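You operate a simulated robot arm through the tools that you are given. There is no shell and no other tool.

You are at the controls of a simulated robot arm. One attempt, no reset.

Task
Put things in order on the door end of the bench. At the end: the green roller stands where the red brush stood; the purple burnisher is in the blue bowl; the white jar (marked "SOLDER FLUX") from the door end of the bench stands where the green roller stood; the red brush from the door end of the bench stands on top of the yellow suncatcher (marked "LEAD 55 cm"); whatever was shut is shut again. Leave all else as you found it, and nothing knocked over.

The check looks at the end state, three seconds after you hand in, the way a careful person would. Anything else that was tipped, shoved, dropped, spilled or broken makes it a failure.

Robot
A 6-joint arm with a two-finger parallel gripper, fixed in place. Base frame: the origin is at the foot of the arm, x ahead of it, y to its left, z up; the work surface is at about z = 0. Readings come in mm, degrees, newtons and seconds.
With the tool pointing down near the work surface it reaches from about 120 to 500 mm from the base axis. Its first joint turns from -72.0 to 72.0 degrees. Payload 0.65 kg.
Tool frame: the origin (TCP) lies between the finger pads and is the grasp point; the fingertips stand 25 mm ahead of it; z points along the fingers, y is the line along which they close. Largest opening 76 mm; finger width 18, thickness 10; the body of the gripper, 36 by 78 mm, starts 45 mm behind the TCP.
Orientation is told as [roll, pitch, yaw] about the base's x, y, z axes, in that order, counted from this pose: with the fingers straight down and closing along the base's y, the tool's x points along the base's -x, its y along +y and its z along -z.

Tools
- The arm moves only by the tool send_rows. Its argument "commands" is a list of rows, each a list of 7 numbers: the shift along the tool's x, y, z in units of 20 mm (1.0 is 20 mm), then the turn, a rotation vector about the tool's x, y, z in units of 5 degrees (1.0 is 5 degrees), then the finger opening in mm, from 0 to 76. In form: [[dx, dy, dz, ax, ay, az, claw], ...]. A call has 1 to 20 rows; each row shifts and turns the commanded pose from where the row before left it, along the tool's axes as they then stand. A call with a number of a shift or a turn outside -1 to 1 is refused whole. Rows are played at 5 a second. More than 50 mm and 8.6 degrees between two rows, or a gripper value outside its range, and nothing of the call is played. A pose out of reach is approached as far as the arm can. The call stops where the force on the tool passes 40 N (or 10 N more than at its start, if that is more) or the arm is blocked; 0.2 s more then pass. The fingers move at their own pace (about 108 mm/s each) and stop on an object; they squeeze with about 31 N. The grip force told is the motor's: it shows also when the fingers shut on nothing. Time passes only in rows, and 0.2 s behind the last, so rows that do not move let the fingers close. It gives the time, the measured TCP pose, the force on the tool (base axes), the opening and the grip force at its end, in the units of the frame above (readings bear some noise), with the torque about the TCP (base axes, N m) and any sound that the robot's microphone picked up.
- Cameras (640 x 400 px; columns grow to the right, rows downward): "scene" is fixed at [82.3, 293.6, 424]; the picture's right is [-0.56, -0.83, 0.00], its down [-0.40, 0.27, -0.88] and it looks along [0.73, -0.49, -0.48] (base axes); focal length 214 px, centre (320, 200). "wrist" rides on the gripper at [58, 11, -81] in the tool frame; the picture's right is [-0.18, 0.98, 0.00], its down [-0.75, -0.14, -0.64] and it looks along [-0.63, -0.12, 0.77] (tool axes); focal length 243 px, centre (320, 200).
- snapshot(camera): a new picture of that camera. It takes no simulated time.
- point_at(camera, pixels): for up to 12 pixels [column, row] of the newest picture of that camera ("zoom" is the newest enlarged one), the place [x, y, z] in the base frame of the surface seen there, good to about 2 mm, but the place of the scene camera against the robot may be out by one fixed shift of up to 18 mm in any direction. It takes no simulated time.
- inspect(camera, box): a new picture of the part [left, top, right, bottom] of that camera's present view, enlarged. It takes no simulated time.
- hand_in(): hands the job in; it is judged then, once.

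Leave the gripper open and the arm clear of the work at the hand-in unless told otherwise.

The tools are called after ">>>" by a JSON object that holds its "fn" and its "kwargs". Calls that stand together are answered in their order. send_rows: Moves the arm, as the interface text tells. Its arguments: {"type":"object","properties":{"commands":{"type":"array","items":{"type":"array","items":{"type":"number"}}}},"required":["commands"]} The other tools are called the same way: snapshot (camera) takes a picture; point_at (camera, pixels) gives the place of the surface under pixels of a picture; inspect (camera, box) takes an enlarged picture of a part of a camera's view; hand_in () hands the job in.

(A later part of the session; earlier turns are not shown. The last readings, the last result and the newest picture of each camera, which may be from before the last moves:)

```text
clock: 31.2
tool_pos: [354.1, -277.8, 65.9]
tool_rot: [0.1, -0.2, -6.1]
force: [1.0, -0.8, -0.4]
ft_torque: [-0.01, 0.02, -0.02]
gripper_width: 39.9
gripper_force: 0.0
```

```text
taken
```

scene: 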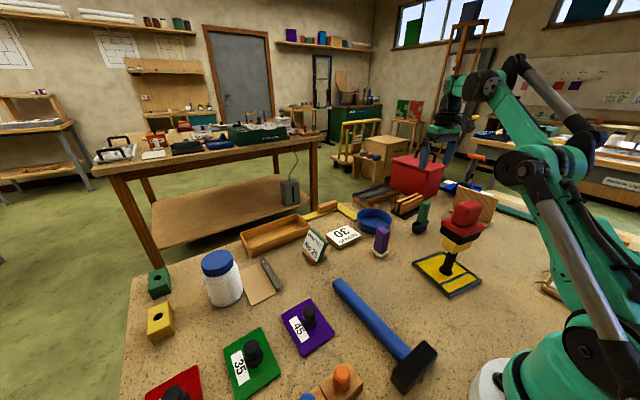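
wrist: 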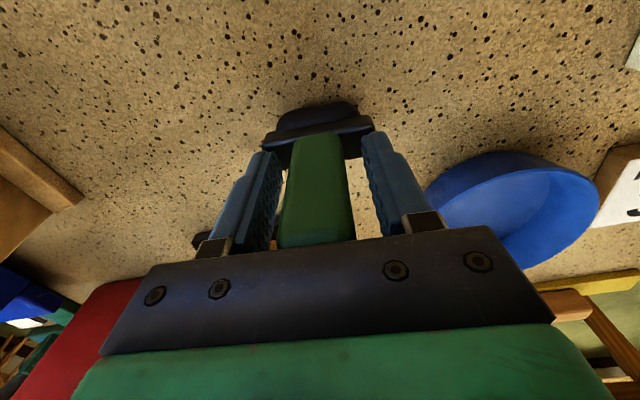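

The handle sits slightly left of the finger middle. I'll shift 2 mm towards -y and close gently.

>>> {"fn": "send_rows", "kwargs": {"commands": [[0, -0.09, 0, 0, 0, 0, 40], [0, 0, 0, 0, 0, 0, 34], [0, 0, 0, 0, 0, 0, 30], [0, 0, 0, 0, 0, 0, 26], [0, 0, 0, 0, 0, 0, 22], [0, 0, 0, 0, 0, 0, 10], [0, 0, 0, 0, 0, 0, 10], [0, 0, 0, 0, 0, 0, 10]]}}

>>> {"fn": "snapshot", "kwargs": {"camera": "wrist"}}

>>> {"fn": "inspect", "kwargs": {"camera": "scene", "box": [380, 170, 460, 240]}}

```text
clock: 33.0
tool_pos: [354.1, -280.1, 65.4]
tool_rot: [0.1, -0.2, -6.0]
force: [0.9, 0.7, 0.3]
ft_torque: [-0.04, -0.04, -0.01]
gripper_width: 23.6
gripper_force: 31.2
```

```text
taken
```

wrist: 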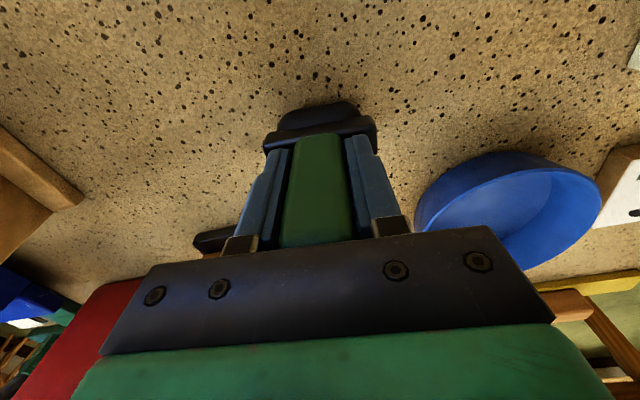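

```text
5.71 times, centred on (420, 205) of scene
```

zoom: 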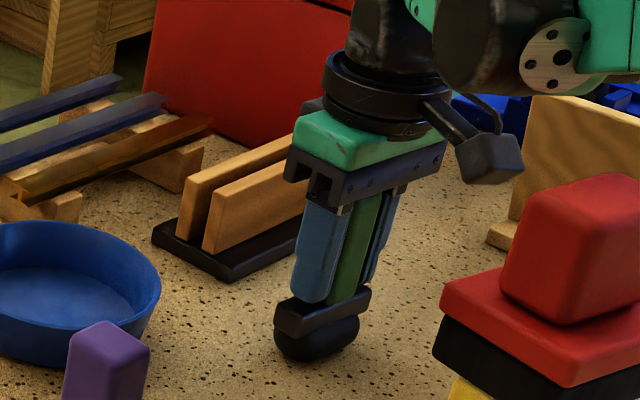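

The roller is gripped at 23.6 mm with TCP (354.1,-280.1,65.5), so its original place is ≈ (353.8,-280.2). I'll lift 60 mm and check.

>>> {"fn": "send_rows", "kwargs": {"commands": [[0, 0, -0.2, 0, 0, 0, 10], [0, 0, -0.5, 0, 0, 0, 10], [0, 0, -0.8, 0, 0, 0, 10], [0, 0, -0.8, 0, 0, 0, 10], [0, 0, -0.7, 0, 0, 0, 10], [0, 0, 0, 0, 0, 0, 10]]}}

>>> {"fn": "inspect", "kwargs": {"camera": "scene", "box": [360, 140, 480, 250]}}

```text
clock: 34.4
tool_pos: [354.1, -281.5, 126.0]
tool_rot: [0.0, -0.1, -6.1]
force: [0.1, 0.0, -2.0]
ft_torque: [0.01, 0.02, 0.03]
gripper_width: 23.8
gripper_force: 30.8
```

```text
3.64 times, centred on (420, 195) of scene
```

zoom: 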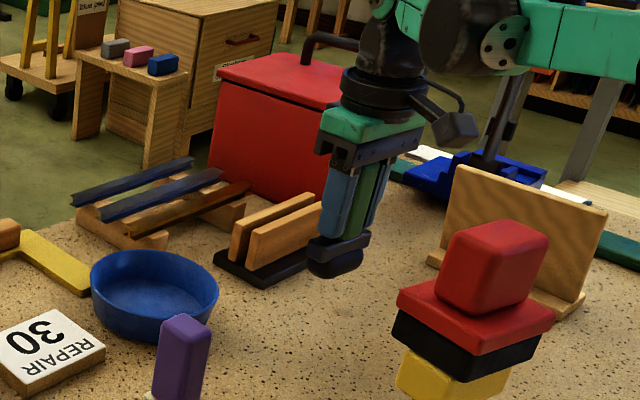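

Held upright. Now I'll carry it to the brush's old place (233.8,-379) at this height.

>>> {"fn": "send_rows", "kwargs": {"commands": [[0.78, -0.788, 0, 0, 0, 0, 10], [0.78, -0.788, 0, 0, 0, 0, 10], [0.78, -0.788, 0, 0, 0, 0, 10], [0.78, -0.788, 0, 0, 0, 0, 10], [0.78, -0.788, 0, 0, 0, 0, 10], [0.78, -0.788, 0, 0, 0, 0, 10], [0.78, -0.788, 0, 0, 0, 0, 10], [0, 0, 0, 0, 0, 0, 10], [0, 0, 0, 0, 0, 0.2, 10], [0, 0, 0, 0, 0, 0, 10]]}}

>>> {"fn": "snapshot", "kwargs": {"camera": "wrist"}}

>>> {"fn": "inspect", "kwargs": {"camera": "scene", "box": [400, 140, 560, 280]}}

```text
clock: 36.6
tool_pos: [233.5, -378.7, 125.4]
tool_rot: [0.1, -0.1, -7.2]
force: [0.2, 1.4, -1.8]
ft_torque: [-0.03, 0.03, 0.01]
gripper_width: 23.8
gripper_force: 31.0
```

```text
taken
```

wrist: 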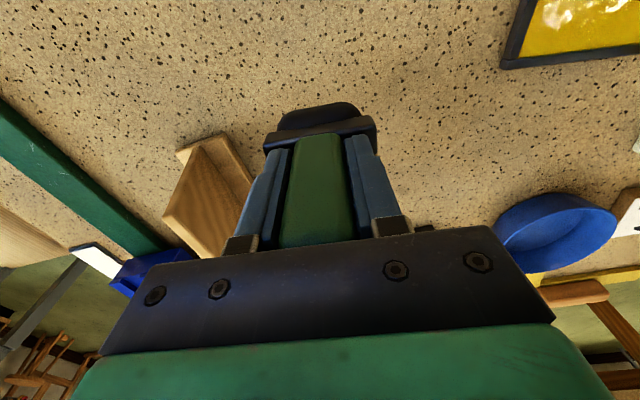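

```text
2.86 times, centred on (480, 210) of scene
```

zoom: 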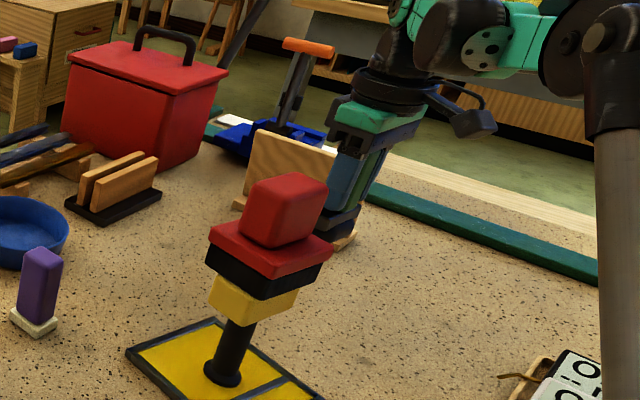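

The tool is over (233.5,-378.7). I'll measure the roller's crossbar in the grip to check its offset from the TCP.

>>> {"fn": "point_at", "kwargs": {"camera": "wrist", "pixels": [[266, 142], [374, 126], [375, 145], [267, 150], [290, 118], [350, 108], [320, 150]]}}

```text
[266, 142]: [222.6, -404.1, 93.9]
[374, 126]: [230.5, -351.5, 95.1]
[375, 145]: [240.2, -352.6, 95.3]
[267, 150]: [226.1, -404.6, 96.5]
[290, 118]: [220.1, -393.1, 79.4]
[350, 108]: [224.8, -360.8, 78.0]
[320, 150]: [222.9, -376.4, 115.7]
```

The roller centre in the grip is ≈ (234.5,-378.8), right over the target. Lowering 56 mm, then small steps.

>>> {"fn": "send_rows", "kwargs": {"commands": [[0, 0, 0.6, 0, 0, 0, 10], [0, 0, 0.8, 0, 0, 0, 10], [0, 0, 0.8, 0, 0, 0, 10], [0, 0, 0.4, 0, 0, 0, 10], [0, 0, 0.2, 0, 0, 0, 10], [0, 0, 0, 0, 0, 0, 10]]}}

>>> {"fn": "send_rows", "kwargs": {"commands": [[0, 0, 0.05, 0, 0, 0, 10], [0, 0, 0.05, 0, 0, 0, 10], [0, 0, 0, 0, 0, 0, 10]]}}

>>> {"fn": "inspect", "kwargs": {"camera": "scene", "box": [440, 160, 560, 270]}}

```text
clock: 38.0
tool_pos: [233.2, -379.2, 67.7]
tool_rot: [0.0, -0.1, -7.1]
force: [-0.1, -0.3, -2.2]
ft_torque: [0.0, -0.03, -0.01]
gripper_width: 23.8
gripper_force: 31.4
```

```text
clock: 38.8
tool_pos: [233.4, -379.6, 66.2]
tool_rot: [0.0, -0.1, -7.1]
force: [0.3, 0.7, -2.4]
ft_torque: [-0.01, 0.02, -0.03]
gripper_width: 23.6
gripper_force: 30.7
```

```text
3.64 times, centred on (500, 215) of scene
```

zoom: 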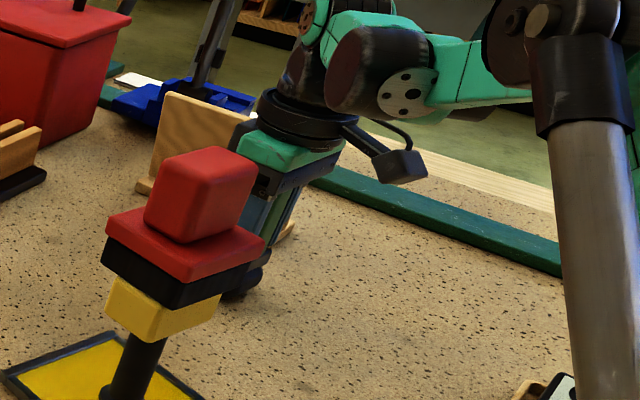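

No contact yet (force z about -2.4, the roller's weight). More 1 mm steps.

>>> {"fn": "send_rows", "kwargs": {"commands": [[0, 0, 0.05, 0, 0, 0, 10], [0, 0, 0, 0, 0, 0, 10]]}}

>>> {"fn": "send_rows", "kwargs": {"commands": [[0, 0, 0.05, 0, 0, 0, 10], [0, 0, 0, 0, 0, 0, 10]]}}

```text
clock: 39.4
tool_pos: [234.0, -379.5, 66.3]
tool_rot: [0.1, 0.0, -7.1]
force: [-0.2, 0.5, -2.5]
ft_torque: [0.01, -0.01, -0.02]
gripper_width: 24.0
gripper_force: 31.4
```

```text
clock: 40.0
tool_pos: [233.6, -378.7, 65.9]
tool_rot: [0.0, -0.2, -7.2]
force: [1.0, 0.1, -2.0]
ft_torque: [0.02, 0.03, 0.01]
gripper_width: 23.8
gripper_force: 30.4
```

>>> {"fn": "send_rows", "kwargs": {"commands": [[0, 0, 0.04, 0, 0, 0, 10], [0, 0, 0, 0, 0, 0, 10]]}}

>>> {"fn": "send_rows", "kwargs": {"commands": [[0, 0, 0.04, 0, 0, 0, 10], [0, 0, 0, 0, 0, 0, 10]]}}

```text
clock: 40.6
tool_pos: [233.9, -378.5, 65.1]
tool_rot: [0.1, -0.1, -7.1]
force: [-3.0, 5.7, 20.9]
ft_torque: [-0.07, 0.18, -0.04]
gripper_width: 23.8
gripper_force: 31.4
```

```text
clock: 41.2
tool_pos: [233.6, -378.7, 63.2]
tool_rot: [0.0, -0.2, -7.0]
force: [0.0, 4.4, 33.4]
ft_torque: [0.04, -0.16, 0.13]
gripper_width: 23.8
gripper_force: 31.0
```

Firm contact now (33 N), a bit more than wanted. I'll back off about 1.5 mm to ease the force before letting go.

>>> {"fn": "send_rows", "kwargs": {"commands": [[0, 0, -0.04, 0, 0, 0, 10], [0, 0, -0.03, 0, 0, 0, 10], [0, 0, 0, 0, 0, 0, 10]]}}

```text
clock: 42.0
tool_pos: [235.5, -379.1, 64.2]
tool_rot: [0.1, -0.2, -7.1]
force: [-0.7, -0.6, -1.7]
ft_torque: [-0.01, 0.01, 0.01]
gripper_width: 23.6
gripper_force: 30.5
```

Just off the surface; a 0.4 mm touch down again.

>>> {"fn": "send_rows", "kwargs": {"commands": [[0, 0, 0.015, 0, 0, 0, 10], [0, 0, 0, 0, 0, 0, 10]]}}

```text
clock: 42.6
tool_pos: [234.9, -380.3, 64.1]
tool_rot: [0.0, -0.2, -7.1]
force: [-0.1, -0.5, -1.8]
ft_torque: [0.01, 0.0, -0.01]
gripper_width: 23.3
gripper_force: 30.9
```

>>> {"fn": "send_rows", "kwargs": {"commands": [[0, 0, 0.015, 0, 0, 0, 10], [0, 0, 0, 0, 0, 0, 10]]}}

```text
clock: 43.2
tool_pos: [234.3, -380.6, 65.4]
tool_rot: [0.0, -0.1, -7.1]
force: [0.5, -0.2, -2.9]
ft_torque: [0.0, 0.01, -0.01]
gripper_width: 24.0
gripper_force: 30.9
```

>>> {"fn": "send_rows", "kwargs": {"commands": [[0, 0, 0.02, 0, 0, 0, 10], [0, 0, 0, 0, 0, 0, 10]]}}

```text
clock: 43.8
tool_pos: [235.6, -380.8, 65.3]
tool_rot: [-0.1, -0.1, -7.0]
force: [0.1, 0.3, -1.2]
ft_torque: [0.0, -0.01, -0.02]
gripper_width: 23.9
gripper_force: 31.3
```

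>>> {"fn": "send_rows", "kwargs": {"commands": [[0, 0, 0.02, 0, 0, 0, 10], [0, 0, 0, 0, 0, 0, 10]]}}

```text
clock: 44.4
tool_pos: [235.8, -379.1, 63.8]
tool_rot: [-0.1, -0.1, -7.2]
force: [0.0, 0.5, -1.2]
ft_torque: [0.01, -0.03, 0.0]
gripper_width: 23.8
gripper_force: 30.8
```

>>> {"fn": "send_rows", "kwargs": {"commands": [[0, 0, 0.015, 0, 0, 0, 10], [0, 0, 0, 0, 0, 0, 10]]}}

>>> {"fn": "inspect", "kwargs": {"camera": "scene", "box": [440, 180, 540, 270]}}

```text
clock: 45.0
tool_pos: [234.0, -379.8, 62.4]
tool_rot: [-0.1, -0.1, -7.1]
force: [0.1, 0.2, -1.9]
ft_torque: [-0.01, -0.04, 0.0]
gripper_width: 23.9
gripper_force: 30.9
```

```text
4.44 times, centred on (490, 225) of scene
```

zoom: 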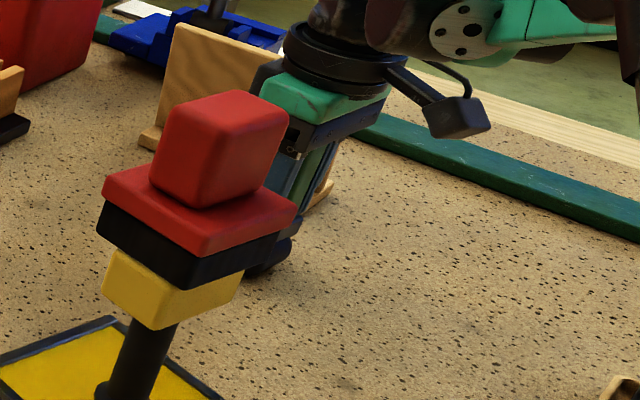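

>>> {"fn": "send_rows", "kwargs": {"commands": [[0, 0, 0.02, 0, 0, 0, 10], [0, 0, 0, 0, 0, 0, 10]]}}

```text
clock: 45.6
tool_pos: [234.7, -380.4, 64.4]
tool_rot: [0.1, -0.3, -7.0]
force: [2.3, 0.6, 11.1]
ft_torque: [-0.12, -0.26, 0.02]
gripper_width: 24.1
gripper_force: 30.9
```

Contact (11 N). I'll ease 0.3 mm and open the fingers gradually.

>>> {"fn": "send_rows", "kwargs": {"commands": [[0, 0, -0.012, 0, 0, 0, 10], [0, 0, 0, 0, 0, 0, 22], [0, 0, 0, 0, 0, 0, 25], [0, 0, 0, 0, 0, 0, 27], [0, 0, 0, 0, 0, 0, 30], [0, 0, 0, 0, 0, 0, 36], [0, 0, 0, 0, 0, 0, 44], [0, 0, 0, 0, 0, 0, 44]]}}

>>> {"fn": "snapshot", "kwargs": {"camera": "wrist"}}

>>> {"fn": "inspect", "kwargs": {"camera": "scene", "box": [440, 180, 540, 270]}}

```text
clock: 47.4
tool_pos: [233.1, -380.7, 63.1]
tool_rot: [-0.1, -0.1, -7.1]
force: [-0.3, -0.1, -0.5]
ft_torque: [0.0, -0.01, -0.01]
gripper_width: 43.8
gripper_force: 0.1
```

```text
taken
```

wrist: 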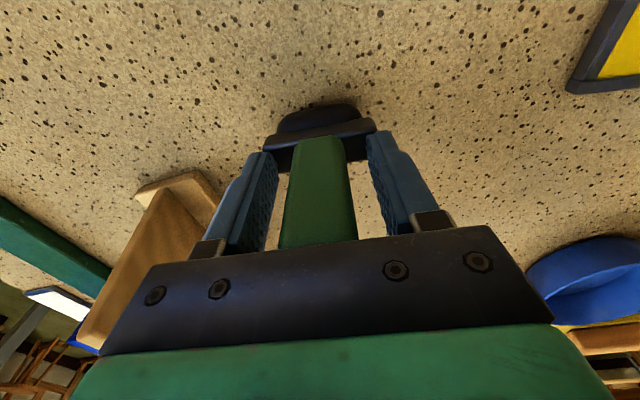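

```text
4.44 times, centred on (490, 225) of scene
```

zoom: 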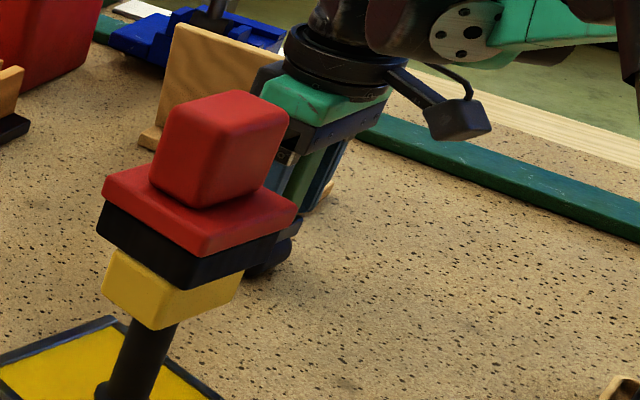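

The roller stands by itself between the open fingers. I'll measure where it stands now.

>>> {"fn": "point_at", "kwargs": {"camera": "wrist", "pixels": [[267, 146], [374, 128], [285, 118], [355, 108], [318, 145], [300, 200], [340, 200]]}}

```text
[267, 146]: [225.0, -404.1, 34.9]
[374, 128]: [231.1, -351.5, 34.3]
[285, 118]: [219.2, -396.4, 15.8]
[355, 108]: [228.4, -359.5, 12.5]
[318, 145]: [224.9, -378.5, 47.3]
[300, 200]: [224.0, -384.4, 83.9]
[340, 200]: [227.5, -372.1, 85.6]
```

The roller's centre is ≈ (235.5,-378.5), as wanted. I'll rise straight up 140 mm, then travel to a viewing spot above the purple burnisher at about (350,-95), z≈240, passing beyond the suncatcher.

>>> {"fn": "send_rows", "kwargs": {"commands": [[0, 0, -0.4, 0, 0, 0, 46], [0, 0, -0.8, 0, 0, 0, 46], [0, 0, -1, 0, 0, 0, 46], [0, 0, -1, 0, 0, 0, 46], [0, 0, -1, 0, 0, 0, 60], [0, 0, -1, 0, 0, 0, 76], [0, 0, -1, 0, 0, 0, 76], [0, 0, -0.8, 0, 0, 0, 76], [0, 0, 0, 0, 0, 0, 76]]}}

>>> {"fn": "send_rows", "kwargs": {"commands": [[-0.266, 0.987, -0.13, 0, 0, 0, 76], [-0.266, 0.987, -0.13, 0, 0, 0, 76], [-0.266, 0.987, -0.13, 0, 0, 0, 76], [-0.266, 0.987, -0.13, 0, 0, 0, 76], [-0.266, 0.987, -0.13, 0, 0, 0, 76], [-0.266, 0.987, -0.13, 0, 0, 0, 76], [-0.266, 0.987, -0.13, 0, 0, 0, 76], [-0.266, 0.987, -0.13, 0, 0, 0, 76], [-0.266, 0.987, -0.13, 0, 0, 0, 76], [-0.266, 0.987, -0.13, 0, 0, 0, 76], [-0.266, 0.987, -0.13, 0, 0, 0, 76], [-0.266, 0.987, -0.13, 0, 0, 0, 76], [-0.266, 0.987, -0.13, 0, 0, 0, 76], [-0.266, 0.987, -0.13, 0, 0, 0, 76], [-0.266, 0.987, -0.13, 0, 0, 0, 76], [0, 0, 0, 0, 0, 0, 76]]}}

>>> {"fn": "snapshot", "kwargs": {"camera": "wrist"}}

>>> {"fn": "inspect", "kwargs": {"camera": "scene", "box": [340, 140, 540, 300]}}

```text
clock: 49.4
tool_pos: [234.5, -378.8, 204.7]
tool_rot: [0.1, -0.1, -7.1]
force: [0.0, 0.0, 0.2]
ft_torque: [-0.01, -0.01, 0.01]
gripper_width: 76.0
gripper_force: 0.0
```

```text
clock: 52.8
tool_pos: [349.0, -94.8, 244.2]
tool_rot: [0.1, -0.2, -7.0]
force: [0.8, 0.6, -0.8]
ft_torque: [0.05, 0.01, 0.01]
gripper_width: 76.0
gripper_force: 0.0
```

```text
taken
```

wrist: 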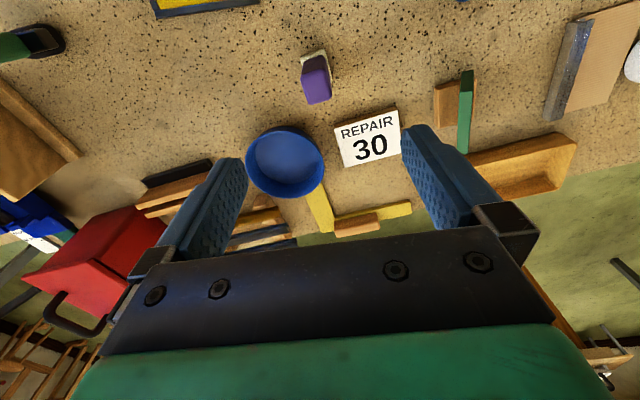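

```text
2.50 times, centred on (440, 220) of scene
```

zoom: 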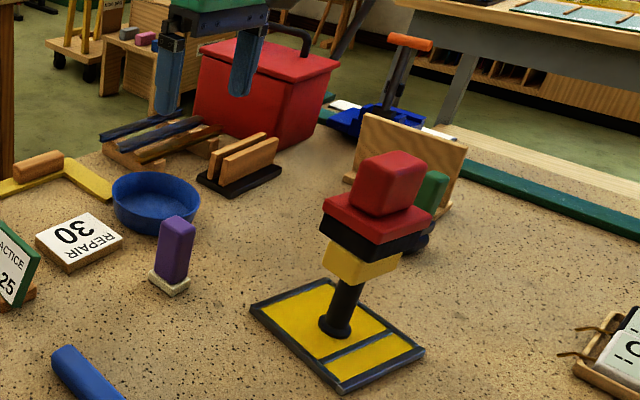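

Everything stands. The roller shows behind the brush stack at scene (430,190 of zoom). Now I'll zoom on the burnisher and bowl in the wrist view.

>>> {"fn": "inspect", "kwargs": {"camera": "wrist", "box": [280, 40, 350, 110]}}

>>> {"fn": "point_at", "kwargs": {"camera": "zoom", "pixels": [[190, 180], [190, 130], [330, 100], [345, 150], [245, 200], [350, 190], [370, 260], [260, 290], [300, 230], [290, 130], [225, 170], [340, 170]]}}

>>> {"fn": "inspect", "kwargs": {"camera": "wrist", "box": [230, 110, 340, 210]}}

```text
5.71 times, centred on (315, 75) of wrist
```

zoom: 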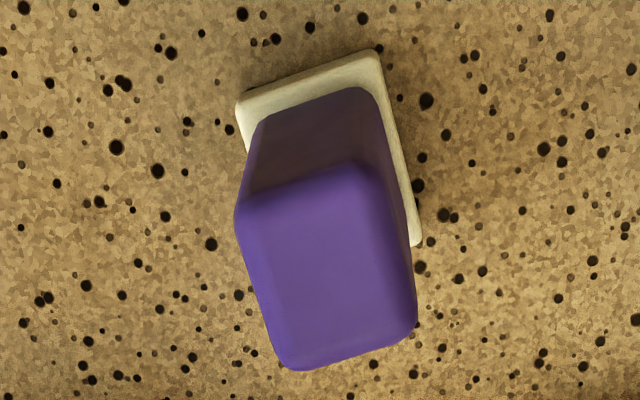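

```text
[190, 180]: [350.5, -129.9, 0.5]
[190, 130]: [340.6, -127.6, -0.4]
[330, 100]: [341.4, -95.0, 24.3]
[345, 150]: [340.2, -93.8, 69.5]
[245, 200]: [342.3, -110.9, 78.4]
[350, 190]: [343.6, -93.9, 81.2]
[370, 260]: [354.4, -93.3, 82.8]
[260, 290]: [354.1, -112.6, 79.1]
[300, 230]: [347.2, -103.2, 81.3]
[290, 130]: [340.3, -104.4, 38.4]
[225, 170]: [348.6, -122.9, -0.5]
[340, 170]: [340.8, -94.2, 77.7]
```

```text
4.00 times, centred on (285, 160) of wrist
```

zoom: 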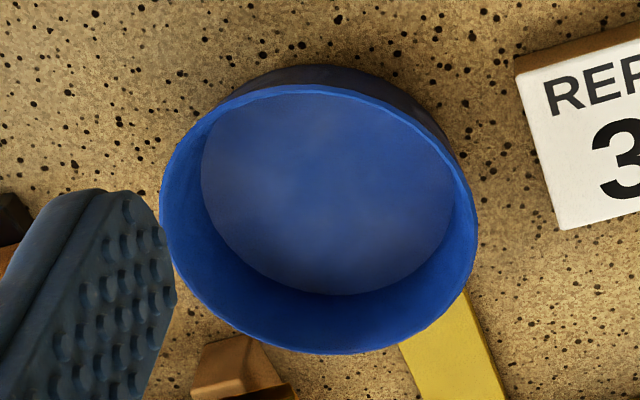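

>>> {"fn": "point_at", "kwargs": {"camera": "zoom", "pixels": [[325, 88], [320, 350], [166, 212], [473, 215], [325, 195], [210, 170], [450, 190], [330, 105], [345, 290], [220, 330], [430, 330], [300, 320]]}}

>>> {"fn": "inspect", "kwargs": {"camera": "wrist", "box": [280, 40, 350, 110]}}

>>> {"fn": "point_at", "kwargs": {"camera": "zoom", "pixels": [[242, 105], [375, 55], [417, 240], [242, 218], [366, 176], [408, 325], [292, 362], [325, 270], [262, 150], [375, 130], [310, 120], [370, 90]]}}

```text
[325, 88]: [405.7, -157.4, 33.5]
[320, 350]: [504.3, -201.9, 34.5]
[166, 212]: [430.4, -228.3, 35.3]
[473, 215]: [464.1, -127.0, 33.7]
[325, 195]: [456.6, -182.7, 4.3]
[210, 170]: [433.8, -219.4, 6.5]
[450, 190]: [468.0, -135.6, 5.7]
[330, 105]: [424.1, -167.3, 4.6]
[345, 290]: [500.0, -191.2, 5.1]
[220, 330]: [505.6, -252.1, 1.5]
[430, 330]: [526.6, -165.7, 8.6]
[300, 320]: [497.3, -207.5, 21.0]
```

```text
5.71 times, centred on (315, 75) of wrist
```

zoom: 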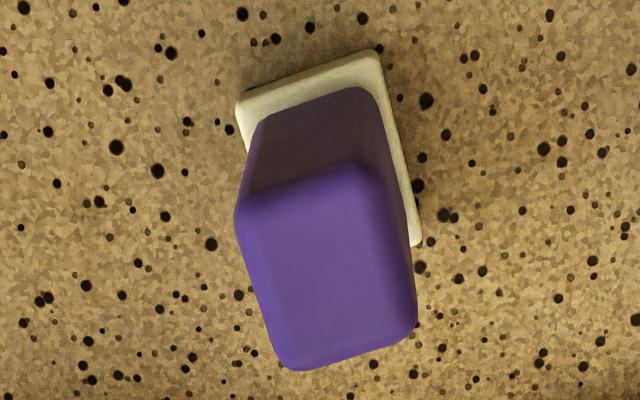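

```text
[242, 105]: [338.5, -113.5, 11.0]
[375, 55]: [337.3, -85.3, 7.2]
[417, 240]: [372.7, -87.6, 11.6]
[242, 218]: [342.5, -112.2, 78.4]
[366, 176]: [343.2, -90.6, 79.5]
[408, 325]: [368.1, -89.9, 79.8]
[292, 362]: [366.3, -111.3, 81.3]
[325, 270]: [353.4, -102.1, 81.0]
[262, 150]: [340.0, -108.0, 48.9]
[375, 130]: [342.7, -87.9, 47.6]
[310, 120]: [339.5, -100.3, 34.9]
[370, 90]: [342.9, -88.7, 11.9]
```

Burnisher: centre ≈ (355.3,-100.8), yaw ≈ 0°, handle 27x23 mm, top z≈81, felt base 35x28x11. Bowl: rim centre ≈ (454.5,-180), radius 54, rim z≈34, floor z≈5. I'll align over the burnisher, go down to TCP z≈58 and narrow the fingers to check.

>>> {"fn": "send_rows", "kwargs": {"commands": [[-0.35, -0.26, 0, 0, 0, 0, 76], [0, 0, 0.5, 0, 0, -0.7, 76], [0, 0, 1, 0, 0, -0.7, 76], [0, 0, 1, 0, 0, 0, 76], [0, 0, 1, 0, 0, 0, 76], [0, 0, 1, 0, 0, 0, 76], [0, 0, 1, 0, 0, 0, 76], [0, 0, 1, 0, 0, 0, 76], [0, 0, 1, 0, 0, 0, 76], [0, 0, 1, 0, 0, 0, 76], [0, 0, 0.5, 0, 0, 0, 70], [0, 0, 0.3, 0, 0, 0, 55], [0, 0, 0, 0, 0, 0, 42], [0, 0, 0, 0, 0, 0, 42]]}}

>>> {"fn": "snapshot", "kwargs": {"camera": "wrist"}}

>>> {"fn": "inspect", "kwargs": {"camera": "scene", "box": [330, 170, 450, 280]}}

```text
clock: 55.8
tool_pos: [355.2, -102.4, 56.6]
tool_rot: [0.0, -0.1, -0.1]
force: [0.0, 0.2, 1.5]
ft_torque: [0.0, -0.02, -0.02]
gripper_width: 42.1
gripper_force: 0.0
```

```text
taken
```

wrist: 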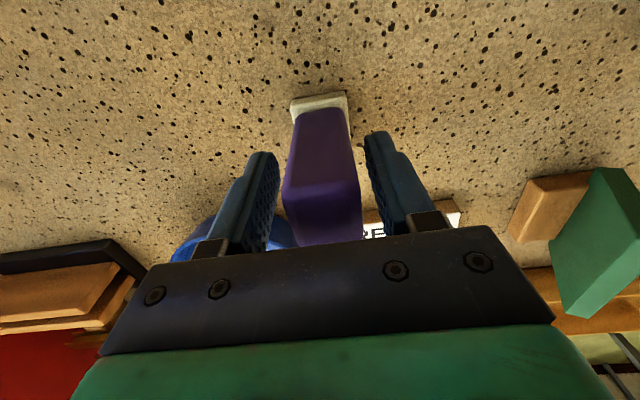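

```text
3.64 times, centred on (390, 225) of scene
```

zoom: 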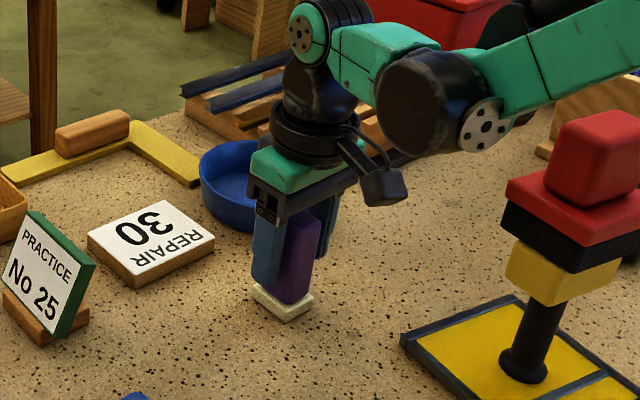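

The handle is between the fingers, slightly left of middle. I'll shift 1 mm towards -y and close.

>>> {"fn": "send_rows", "kwargs": {"commands": [[0, -0.05, 0, 0, 0, 0, 42], [0, 0, 0, 0, 0, 0, 34], [0, 0, 0, 0, 0, 0, 30], [0, 0, 0, 0, 0, 0, 26], [0, 0, 0, 0, 0, 0, 22], [0, 0, 0, 0, 0, 0, 10], [0, 0, 0, 0, 0, 0, 10], [0, 0, 0, 0, 0, 0, 10]]}}

>>> {"fn": "snapshot", "kwargs": {"camera": "wrist"}}

```text
clock: 57.6
tool_pos: [354.9, -102.5, 58.2]
tool_rot: [0.1, -0.1, -0.2]
force: [-0.1, 0.1, -0.2]
ft_torque: [-0.04, 0.0, 0.02]
gripper_width: 25.7
gripper_force: 31.2
```

```text
taken
```

wrist: 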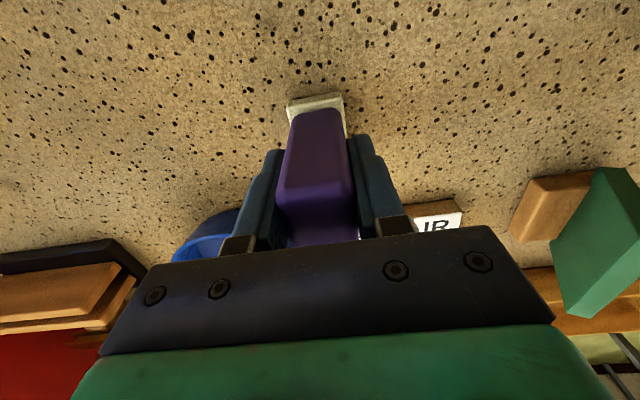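

Gripped at 25.7 mm. I'll lift 48 mm so its base clears the rim (34 mm), then check.

>>> {"fn": "send_rows", "kwargs": {"commands": [[0, 0, -0.3, 0, 0, 0, 10], [0, 0, -0.7, 0, 0, 0, 10], [0, 0, -0.8, 0, 0, 0, 10], [0, 0, -0.6, 0, 0, 0, 10], [0, 0, 0, 0, 0, 0, 10]]}}

>>> {"fn": "inspect", "kwargs": {"camera": "scene", "box": [330, 150, 450, 270]}}

```text
clock: 58.8
tool_pos: [355.1, -101.2, 105.4]
tool_rot: [0.0, -0.2, 0.0]
force: [0.5, -0.5, -0.9]
ft_torque: [0.0, -0.01, 0.02]
gripper_width: 25.4
gripper_force: 31.1
```

```text
3.33 times, centred on (390, 210) of scene
```

zoom: 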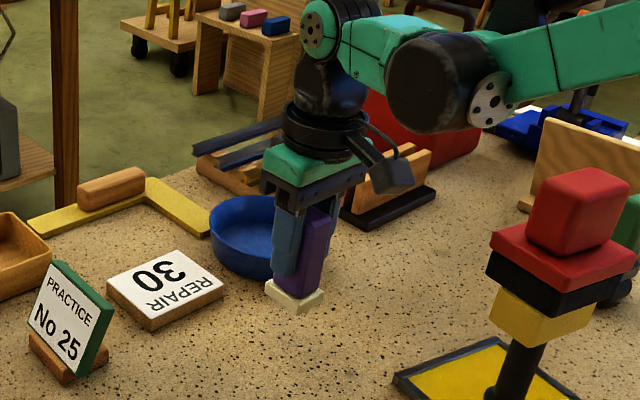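

Held upright. Now I'll carry it over the bowl centre, towards (451,-178.5).

>>> {"fn": "send_rows", "kwargs": {"commands": [[-0.8, -0.64, 0, 0, 0, 0, 10], [-0.8, -0.64, 0, 0, 0, 0, 10], [-0.8, -0.64, 0, 0, 0, 0, 10], [-0.8, -0.64, 0, 0, 0, 0, 10], [-0.8, -0.64, 0, 0, 0, 0, 10], [-0.8, -0.64, 0, 0, 0, 0, 10], [0, 0, 0, 0, 0, 0, 10]]}}

>>> {"fn": "snapshot", "kwargs": {"camera": "wrist"}}

>>> {"fn": "inspect", "kwargs": {"camera": "scene", "box": [330, 150, 450, 270]}}

```text
clock: 60.4
tool_pos: [451.8, -181.3, 104.0]
tool_rot: [-0.1, -0.2, -0.1]
force: [-0.1, 0.1, -0.1]
ft_torque: [-0.01, -0.02, 0.01]
gripper_width: 25.8
gripper_force: 30.9
```

```text
taken
```

wrist: 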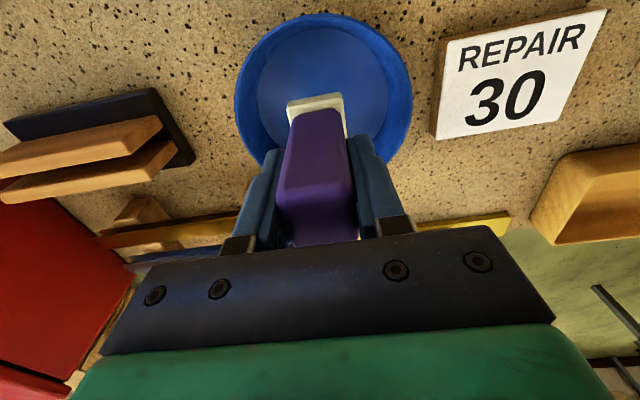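

```text
3.33 times, centred on (390, 210) of scene
```

zoom: 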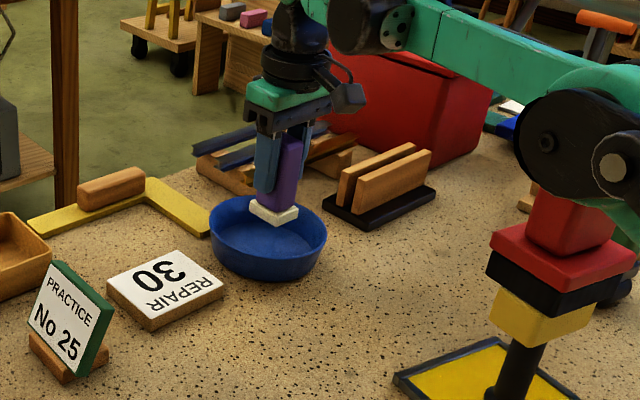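

The burnisher is above the bowl. I'll check the bowl's place once more from this view and the burnisher's base in the grip.

>>> {"fn": "point_at", "kwargs": {"camera": "wrist", "pixels": [[322, 17], [239, 90], [409, 88], [320, 60], [290, 105], [342, 97], [385, 140], [260, 150]]}}

```text
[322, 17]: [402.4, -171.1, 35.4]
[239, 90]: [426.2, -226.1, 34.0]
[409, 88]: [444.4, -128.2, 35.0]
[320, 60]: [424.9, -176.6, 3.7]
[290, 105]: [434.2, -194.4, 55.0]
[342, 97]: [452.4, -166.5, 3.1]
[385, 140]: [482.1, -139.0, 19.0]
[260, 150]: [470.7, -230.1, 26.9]
```

The bowl centre is confirmed at (454.5,-179.5), and the burnisher's base is within 3 mm of it. Lowering 38 mm, then small steps.

>>> {"fn": "send_rows", "kwargs": {"commands": [[0, 0, 0.6, 0, 0, 0, 10], [0, 0, 0.6, 0, 0, 0, 10], [0, 0, 0.5, 0, 0, 0, 10], [0, 0, 0.2, 0, 0, 0, 10], [0, 0, 0, 0, 0, 0, 10]]}}

>>> {"fn": "send_rows", "kwargs": {"commands": [[0, 0, 0.05, 0, 0, 0, 10], [0, 0, 0, 0, 0, 0, 10]]}}

>>> {"fn": "inspect", "kwargs": {"camera": "scene", "box": [330, 150, 450, 270]}}

```text
clock: 61.6
tool_pos: [451.2, -181.3, 67.4]
tool_rot: [0.0, -0.2, 0.0]
force: [0.6, -0.4, 0.2]
ft_torque: [0.03, -0.01, 0.04]
gripper_width: 25.5
gripper_force: 31.1
```

```text
clock: 62.2
tool_pos: [451.3, -181.9, 65.7]
tool_rot: [-0.1, -0.2, -0.1]
force: [0.0, 0.9, -0.6]
ft_torque: [0.04, -0.04, 0.01]
gripper_width: 25.6
gripper_force: 30.7
```

```text
3.33 times, centred on (390, 210) of scene
```

zoom: 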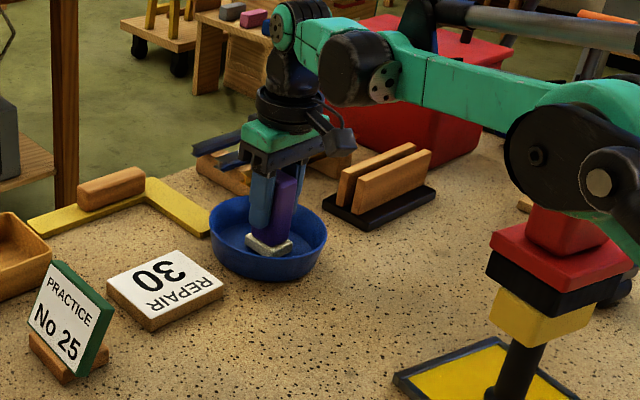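

>>> {"fn": "send_rows", "kwargs": {"commands": [[0, 0, 0.04, 0, 0, 0, 10], [0, 0, 0, 0, 0, 0, 10]]}}

>>> {"fn": "send_rows", "kwargs": {"commands": [[0, 0, 0.04, 0, 0, 0, 10], [0, 0, 0, 0, 0, 0, 10]]}}

>>> {"fn": "send_rows", "kwargs": {"commands": [[0, 0, 0.04, 0, 0, 0, 10], [0, 0, 0, 0, 0, 0, 10]]}}

```text
clock: 62.8
tool_pos: [451.5, -180.9, 65.2]
tool_rot: [0.0, -0.2, -0.1]
force: [0.8, 0.7, -0.7]
ft_torque: [0.01, 0.01, 0.01]
gripper_width: 25.6
gripper_force: 31.0
```

```text
clock: 63.4
tool_pos: [452.2, -180.3, 64.2]
tool_rot: [0.0, -0.2, -0.1]
force: [-0.3, 0.4, -0.5]
ft_torque: [0.01, 0.02, 0.0]
gripper_width: 25.2
gripper_force: 30.9
```

```text
clock: 64.0
tool_pos: [452.1, -180.2, 62.0]
tool_rot: [0.0, -0.2, -0.1]
force: [0.5, -0.7, -0.9]
ft_torque: [0.01, 0.01, 0.02]
gripper_width: 25.6
gripper_force: 31.0
```

>>> {"fn": "send_rows", "kwargs": {"commands": [[0, 0, 0.03, 0, 0, 0, 10], [0, 0, 0, 0, 0, 0, 10]]}}

>>> {"fn": "send_rows", "kwargs": {"commands": [[0, 0, 0.03, 0, 0, 0, 10], [0, 0, 0, 0, 0, 0, 10]]}}

```text
clock: 64.6
tool_pos: [451.0, -180.2, 62.0]
tool_rot: [0.0, -0.1, -0.1]
force: [0.1, 0.6, 0.2]
ft_torque: [0.01, 0.03, -0.02]
gripper_width: 25.6
gripper_force: 31.0
```

```text
clock: 65.2
tool_pos: [450.8, -179.4, 61.5]
tool_rot: [0.0, -0.3, -0.1]
force: [-0.2, 0.6, -1.3]
ft_torque: [0.01, -0.01, 0.01]
gripper_width: 25.4
gripper_force: 31.2
```

>>> {"fn": "send_rows", "kwargs": {"commands": [[0, 0, 0.03, 0, 0, 0, 10], [0, 0, 0, 0, 0, 0, 10]]}}

>>> {"fn": "inspect", "kwargs": {"camera": "scene", "box": [345, 185, 405, 245]}}

```text
clock: 65.8
tool_pos: [451.9, -180.2, 61.8]
tool_rot: [0.0, -0.2, -0.1]
force: [-1.1, -0.3, 1.5]
ft_torque: [-0.04, 0.05, -0.03]
gripper_width: 25.4
gripper_force: 31.1
```

```text
6.67 times, centred on (375, 215) of scene
```

zoom: 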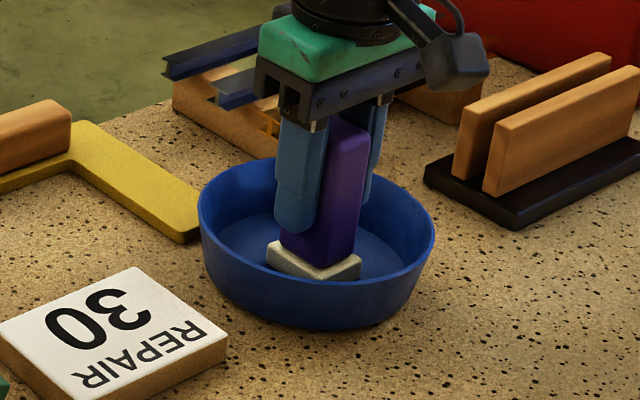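

>>> {"fn": "send_rows", "kwargs": {"commands": [[0, 0, 0.015, 0, 0, 0, 10], [0, 0, 0, 0, 0, 0, 10]]}}

```text
clock: 66.4
tool_pos: [451.7, -179.7, 61.8]
tool_rot: [0.0, -0.2, -0.1]
force: [-0.1, -1.1, 2.0]
ft_torque: [-0.04, 0.01, 0.02]
gripper_width: 25.3
gripper_force: 30.8
```

The base is on the bowl floor (about 2 to 3 N). I'll open gradually to 46 mm, which stays well inside the rim.

>>> {"fn": "send_rows", "kwargs": {"commands": [[0, 0, 0, 0, 0, 0, 24], [0, 0, 0, 0, 0, 0, 27], [0, 0, 0, 0, 0, 0, 30], [0, 0, 0, 0, 0, 0, 36], [0, 0, 0, 0, 0, 0, 44], [0, 0, 0, 0, 0, 0, 46], [0, 0, 0, 0, 0, 0, 46]]}}

>>> {"fn": "snapshot", "kwargs": {"camera": "wrist"}}

>>> {"fn": "inspect", "kwargs": {"camera": "scene", "box": [345, 185, 405, 245]}}

```text
clock: 68.0
tool_pos: [451.9, -180.0, 61.2]
tool_rot: [0.0, -0.2, -0.1]
force: [0.0, 1.1, 0.1]
ft_torque: [-0.05, 0.01, -0.02]
gripper_width: 45.8
gripper_force: 0.2
```

```text
taken
```

wrist: 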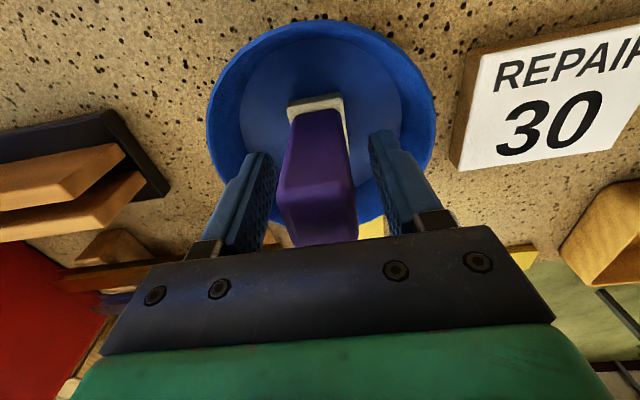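

```text
6.67 times, centred on (375, 215) of scene
```

zoom: 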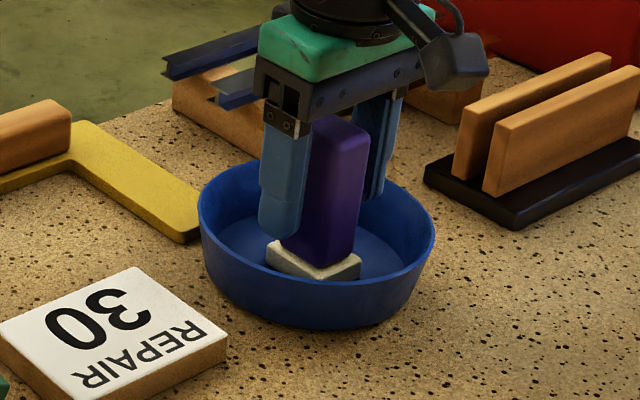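

The burnisher stands upright in the bowl. I'll rise 52 mm, draw back towards the base while rising, and only then swing to the left side.

>>> {"fn": "send_rows", "kwargs": {"commands": [[0, 0, -0.4, 0, 0, 0, 46], [0, 0, -0.7, 0, 0, 0, 46], [0, 0, -0.8, 0, 0, 0, 46], [0, 0, -0.7, 0, 0, 0, 46], [0.4, 0, -0.8, 0, 0, 0, 46], [0.6, 0, -0.8, 0, 0, 0, 46], [0.8, 0, -0.8, 0, 0, 0, 46], [0.8, 0, -0.6, 0, 0, 0, 46], [0.8, 0, -0.6, 0, 0, 0, 60], [0.8, 0, 0, 0, 0, 0, 76], [0, 0, 0, 0, 0, 0, 76]]}}

>>> {"fn": "snapshot", "kwargs": {"camera": "wrist"}}

>>> {"fn": "inspect", "kwargs": {"camera": "scene", "box": [320, 160, 480, 290]}}

```text
clock: 70.4
tool_pos: [365.9, -179.7, 185.4]
tool_rot: [0.0, -0.2, -0.1]
force: [0.2, -0.7, 0.3]
ft_torque: [-0.01, -0.02, -0.01]
gripper_width: 76.3
gripper_force: 0.1
```

```text
taken
```

wrist: 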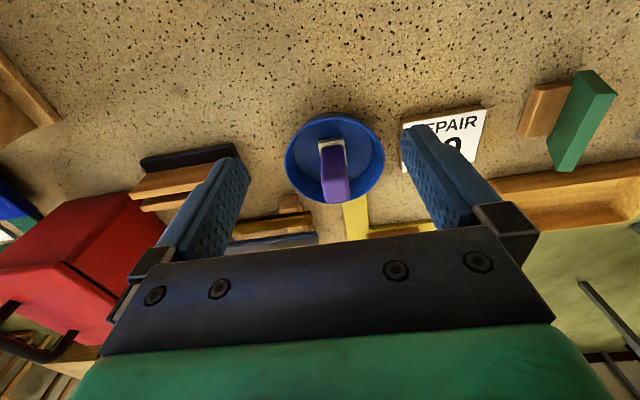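

```text
3.08 times, centred on (400, 225) of scene
```

zoom: 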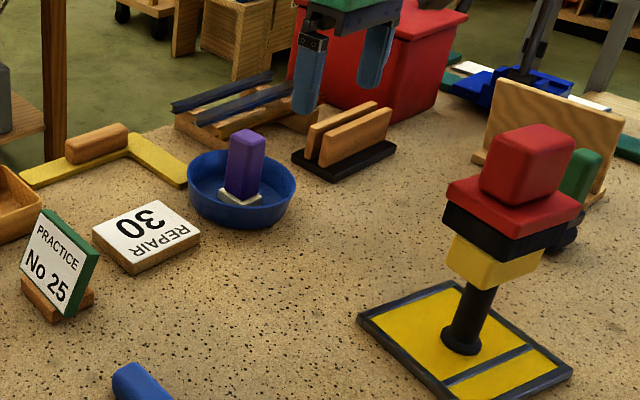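

The burnisher is in the bowl, and the bowl hasn't moved. Next I'll swing left to view the white jar from about (339,212,220).

>>> {"fn": "send_rows", "kwargs": {"commands": [[0.0675, 0.98, -0.0875, 0, 0, 0, 76], [0.0675, 0.98, -0.0875, 0, 0, 0, 76], [0.0675, 0.98, -0.0875, 0, 0, 0, 76], [0.0675, 0.98, -0.0875, 0, 0, 0, 76], [0.0675, 0.98, -0.0875, 0, 0, 0, 76], [0.0675, 0.98, -0.0875, 0, 0, 0, 76], [0.0675, 0.98, -0.0875, 0, 0, 0, 76], [0.0675, 0.98, -0.0875, 0, 0, 0, 76], [0.0675, 0.98, -0.0875, 0, 0, 0, 76], [0.0675, 0.98, -0.0875, 0, 0, 0, 76], [0.0675, 0.98, -0.0875, 0, 0, 0, 76], [0.0675, 0.98, -0.0875, 0, 0, 0, 76], [0.0675, 0.98, -0.0875, 0, 0, 0, 76], [0.0675, 0.98, -0.0875, 0, 0, 0, 76], [0.0675, 0.98, -0.0875, 0, 0, 0, 76], [0.0675, 0.98, -0.0875, 0, 0, 0, 76], [0.0675, 0.98, -0.0875, 0, 0, 0, 76], [0.0675, 0.98, -0.0875, 0, 0, 0, 76], [0.0675, 0.98, -0.0875, 0, 0, 0, 76], [0.0675, 0.98, -0.0875, 0, 0, 0, 76]]}}

>>> {"fn": "send_rows", "kwargs": {"commands": [[0, 0, 0, 0, 0, -0.914, 76], [0, 0, 0, 0, 0, -0.914, 76], [0, 0, 0, 0, 0, -0.914, 76], [0, 0, 0, 0, 0, -0.914, 76], [0, 0, 0, 0, 0, -0.914, 76], [0, 0, 0, 0, 0, -0.914, 76], [0, 0, 0, 0, 0, -0.914, 76], [0, 0, 0, 0, 0, 0, 76]]}}

>>> {"fn": "snapshot", "kwargs": {"camera": "wrist"}}

>>> {"fn": "snapshot", "kwargs": {"camera": "scene"}}

```text
clock: 74.6
tool_pos: [338.6, 211.2, 219.9]
tool_rot: [0.0, -0.2, -0.1]
force: [0.4, 0.0, 0.3]
ft_torque: [-0.01, 0.02, 0.0]
gripper_width: 76.1
gripper_force: 0.0
```

```text
clock: 76.4
tool_pos: [339.0, 212.1, 221.1]
tool_rot: [-0.1, -0.1, 32.0]
force: [0.3, 0.2, -0.7]
ft_torque: [-0.02, 0.02, 0.01]
gripper_width: 76.1
gripper_force: 0.0
```

```text
taken
```

wrist: 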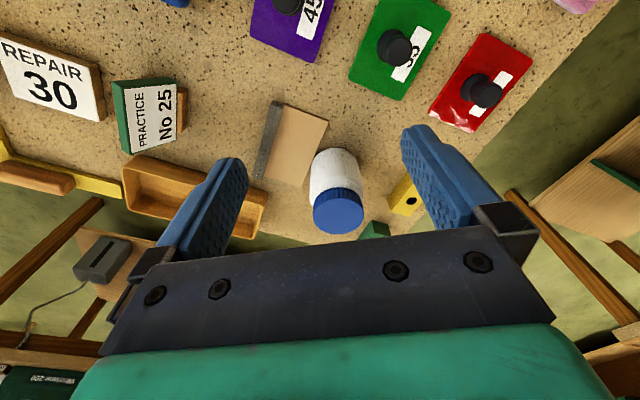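

```text
taken
```

scene: 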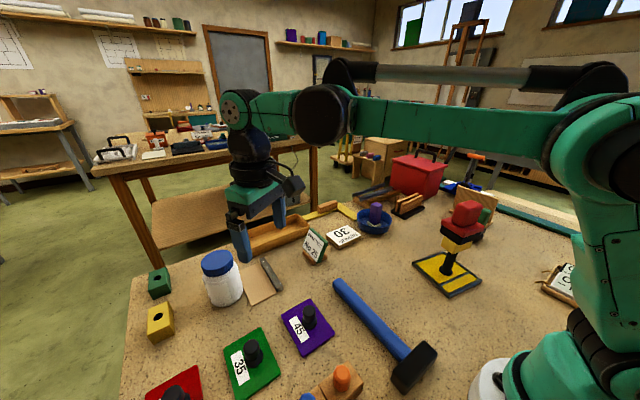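

The jar shows at wrist (336,190): white body and blue lid. I'll zoom and measure it, and look for its mark.

>>> {"fn": "inspect", "kwargs": {"camera": "wrist", "box": [290, 130, 390, 250]}}

>>> {"fn": "point_at", "kwargs": {"camera": "wrist", "pixels": [[338, 212], [338, 200], [338, 230], [316, 212], [361, 208], [333, 165], [314, 175], [355, 165], [338, 190], [330, 155], [314, 160], [350, 152]]}}

>>> {"fn": "inspect", "kwargs": {"camera": "scene", "box": [180, 230, 280, 320]}}

```text
3.33 times, centred on (340, 190) of wrist
```

zoom: 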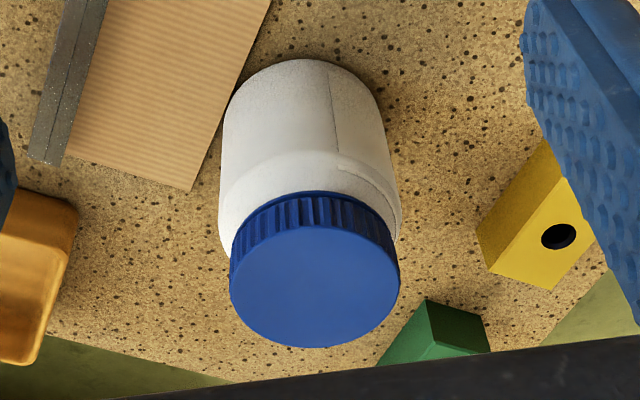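

```text
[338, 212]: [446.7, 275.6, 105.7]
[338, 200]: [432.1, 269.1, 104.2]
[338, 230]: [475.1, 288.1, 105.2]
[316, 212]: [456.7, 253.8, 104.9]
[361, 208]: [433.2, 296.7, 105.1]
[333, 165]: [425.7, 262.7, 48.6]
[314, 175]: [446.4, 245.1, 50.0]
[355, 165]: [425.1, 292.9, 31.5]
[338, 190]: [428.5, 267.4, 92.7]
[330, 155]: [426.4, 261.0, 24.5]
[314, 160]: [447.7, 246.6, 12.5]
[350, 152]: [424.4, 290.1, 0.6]
```

```text
4.44 times, centred on (230, 275) of scene
```

zoom: 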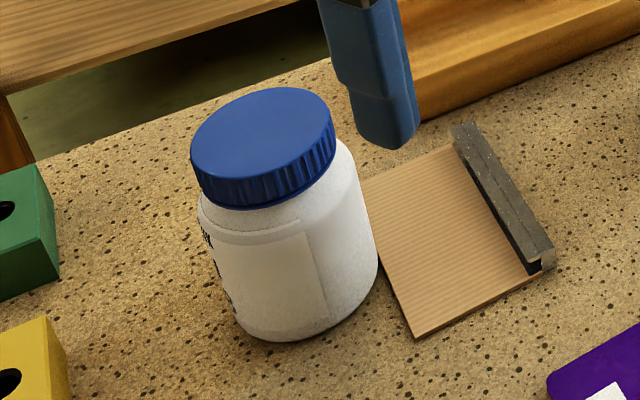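

I'll measure the lid's rim and the jar's body more exactly in the wrist zoom.

>>> {"fn": "inspect", "kwargs": {"camera": "wrist", "box": [300, 140, 380, 240]}}

>>> {"fn": "snapshot", "kwargs": {"camera": "wrist"}}

>>> {"fn": "point_at", "kwargs": {"camera": "wrist", "pixels": [[313, 216], [362, 212], [336, 233], [350, 229], [322, 229], [356, 221], [316, 223], [337, 199], [325, 203], [350, 202]]}}

```text
4.00 times, centred on (340, 190) of wrist
```

zoom: 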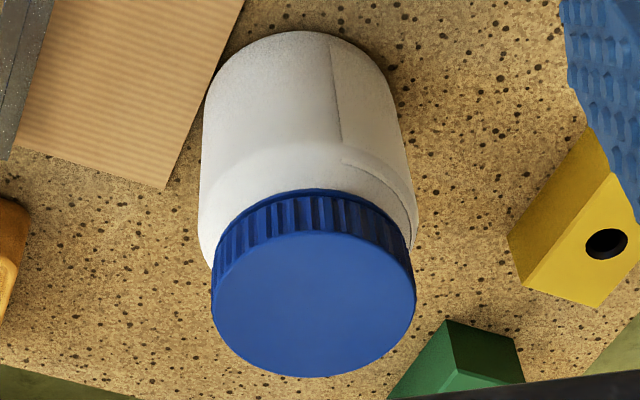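

```text
taken
```

wrist: 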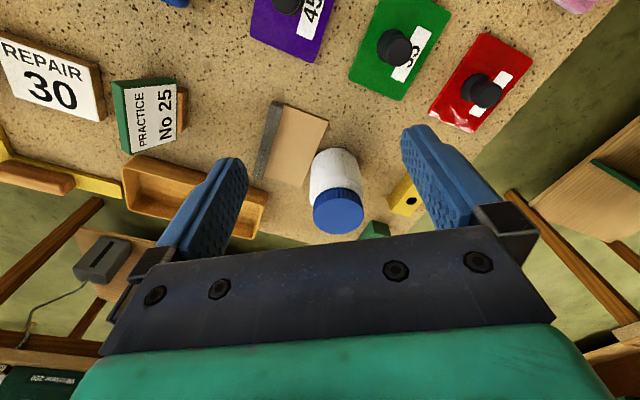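

```text
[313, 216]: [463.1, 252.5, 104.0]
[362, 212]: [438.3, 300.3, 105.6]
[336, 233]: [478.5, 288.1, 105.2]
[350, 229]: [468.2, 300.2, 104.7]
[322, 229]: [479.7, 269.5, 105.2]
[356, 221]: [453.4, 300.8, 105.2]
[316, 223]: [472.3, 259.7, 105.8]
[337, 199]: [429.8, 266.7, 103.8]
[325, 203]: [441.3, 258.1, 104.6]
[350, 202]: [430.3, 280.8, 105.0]
```

Lid: centre ≈ (454.5,278), radius ≈ 27, top z≈105. Body radius ≈ 33.3, so it fits the 76 mm opening with about 4.7 mm on each side. It stands at 533 mm from the base axis, which is beyond the straight-down reach, so I'll tilt the tool outward about 20° about its closing axis and grip the body rather than the lid. First I'll check the shoulder height and the neighbours: yellow block, green block, board.

>>> {"fn": "inspect", "kwargs": {"camera": "wrist", "box": [300, 140, 420, 240]}}

>>> {"fn": "point_at", "kwargs": {"camera": "zoom", "pixels": [[500, 210], [580, 160], [590, 210], [560, 280], [440, 290], [500, 300], [150, 190], [120, 140], [150, 210], [250, 110], [230, 160], [240, 60]]}}

>>> {"fn": "point_at", "kwargs": {"camera": "zoom", "pixels": [[230, 140], [230, 150], [230, 170], [150, 160], [310, 130], [325, 160], [320, 180], [160, 70], [300, 60], [10, 20], [30, 90], [110, 180]]}}

```text
4.00 times, centred on (360, 190) of wrist
```

zoom: 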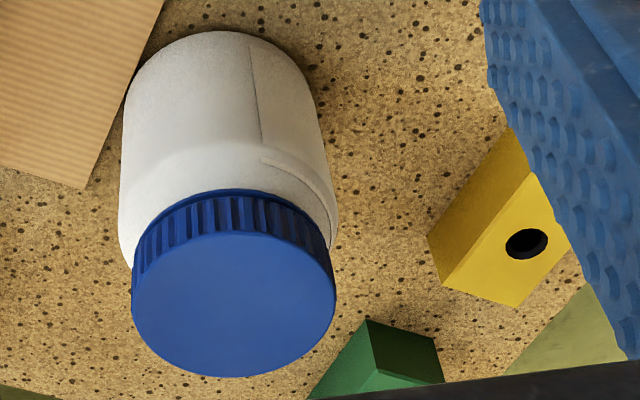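

```text
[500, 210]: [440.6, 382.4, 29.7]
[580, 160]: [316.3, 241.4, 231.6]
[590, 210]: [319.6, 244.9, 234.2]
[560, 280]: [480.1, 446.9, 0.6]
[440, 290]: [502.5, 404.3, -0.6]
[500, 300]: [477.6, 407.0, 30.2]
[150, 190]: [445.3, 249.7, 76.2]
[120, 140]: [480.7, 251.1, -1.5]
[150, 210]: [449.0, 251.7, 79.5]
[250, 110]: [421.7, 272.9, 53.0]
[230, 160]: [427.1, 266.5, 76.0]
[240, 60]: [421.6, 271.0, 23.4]
```

```text
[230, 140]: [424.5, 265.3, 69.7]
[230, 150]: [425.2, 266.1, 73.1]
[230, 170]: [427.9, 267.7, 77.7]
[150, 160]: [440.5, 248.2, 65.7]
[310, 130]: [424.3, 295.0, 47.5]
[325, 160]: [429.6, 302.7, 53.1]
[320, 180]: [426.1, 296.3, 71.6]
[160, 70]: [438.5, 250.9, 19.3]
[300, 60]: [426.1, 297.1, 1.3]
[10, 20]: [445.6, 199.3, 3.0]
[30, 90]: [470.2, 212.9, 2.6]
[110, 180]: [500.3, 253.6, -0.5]
```

The jar's straight body reaches z≈69 with radius 33.2, centred at ≈ (454.2,278.7). The blocks and the board are far enough or low. I'll tilt the tool 20° outward (about its closing axis) and move above the jar at z≈155.

>>> {"fn": "send_rows", "kwargs": {"commands": [[0, 0, 0, 0, -1, 0, 76], [0, 0, 0, 0, -1, 0, 76], [0, 0, 0, 0, -1, 0, 76], [0, 0, 0, 0, -1, 0, 76], [0, 0, 0, 0, 0, 0, 76]]}}

>>> {"fn": "snapshot", "kwargs": {"camera": "scene"}}

```text
clock: 77.6
tool_pos: [339.8, 212.3, 221.6]
tool_rot: [-0.1, -20.2, 31.9]
force: [0.0, 0.6, -0.4]
ft_torque: [0.01, 0.02, 0.04]
gripper_width: 76.2
gripper_force: 0.0
```

```text
taken
```

scene: 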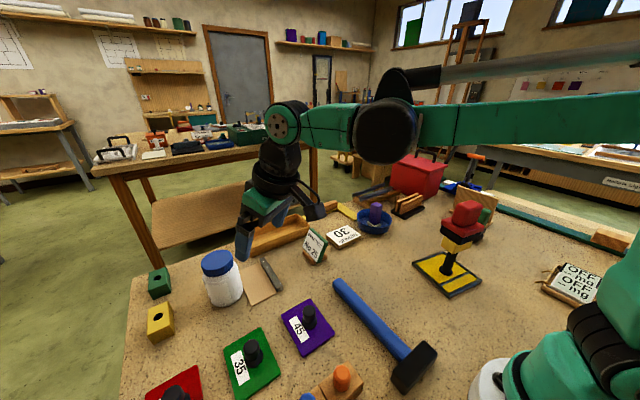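

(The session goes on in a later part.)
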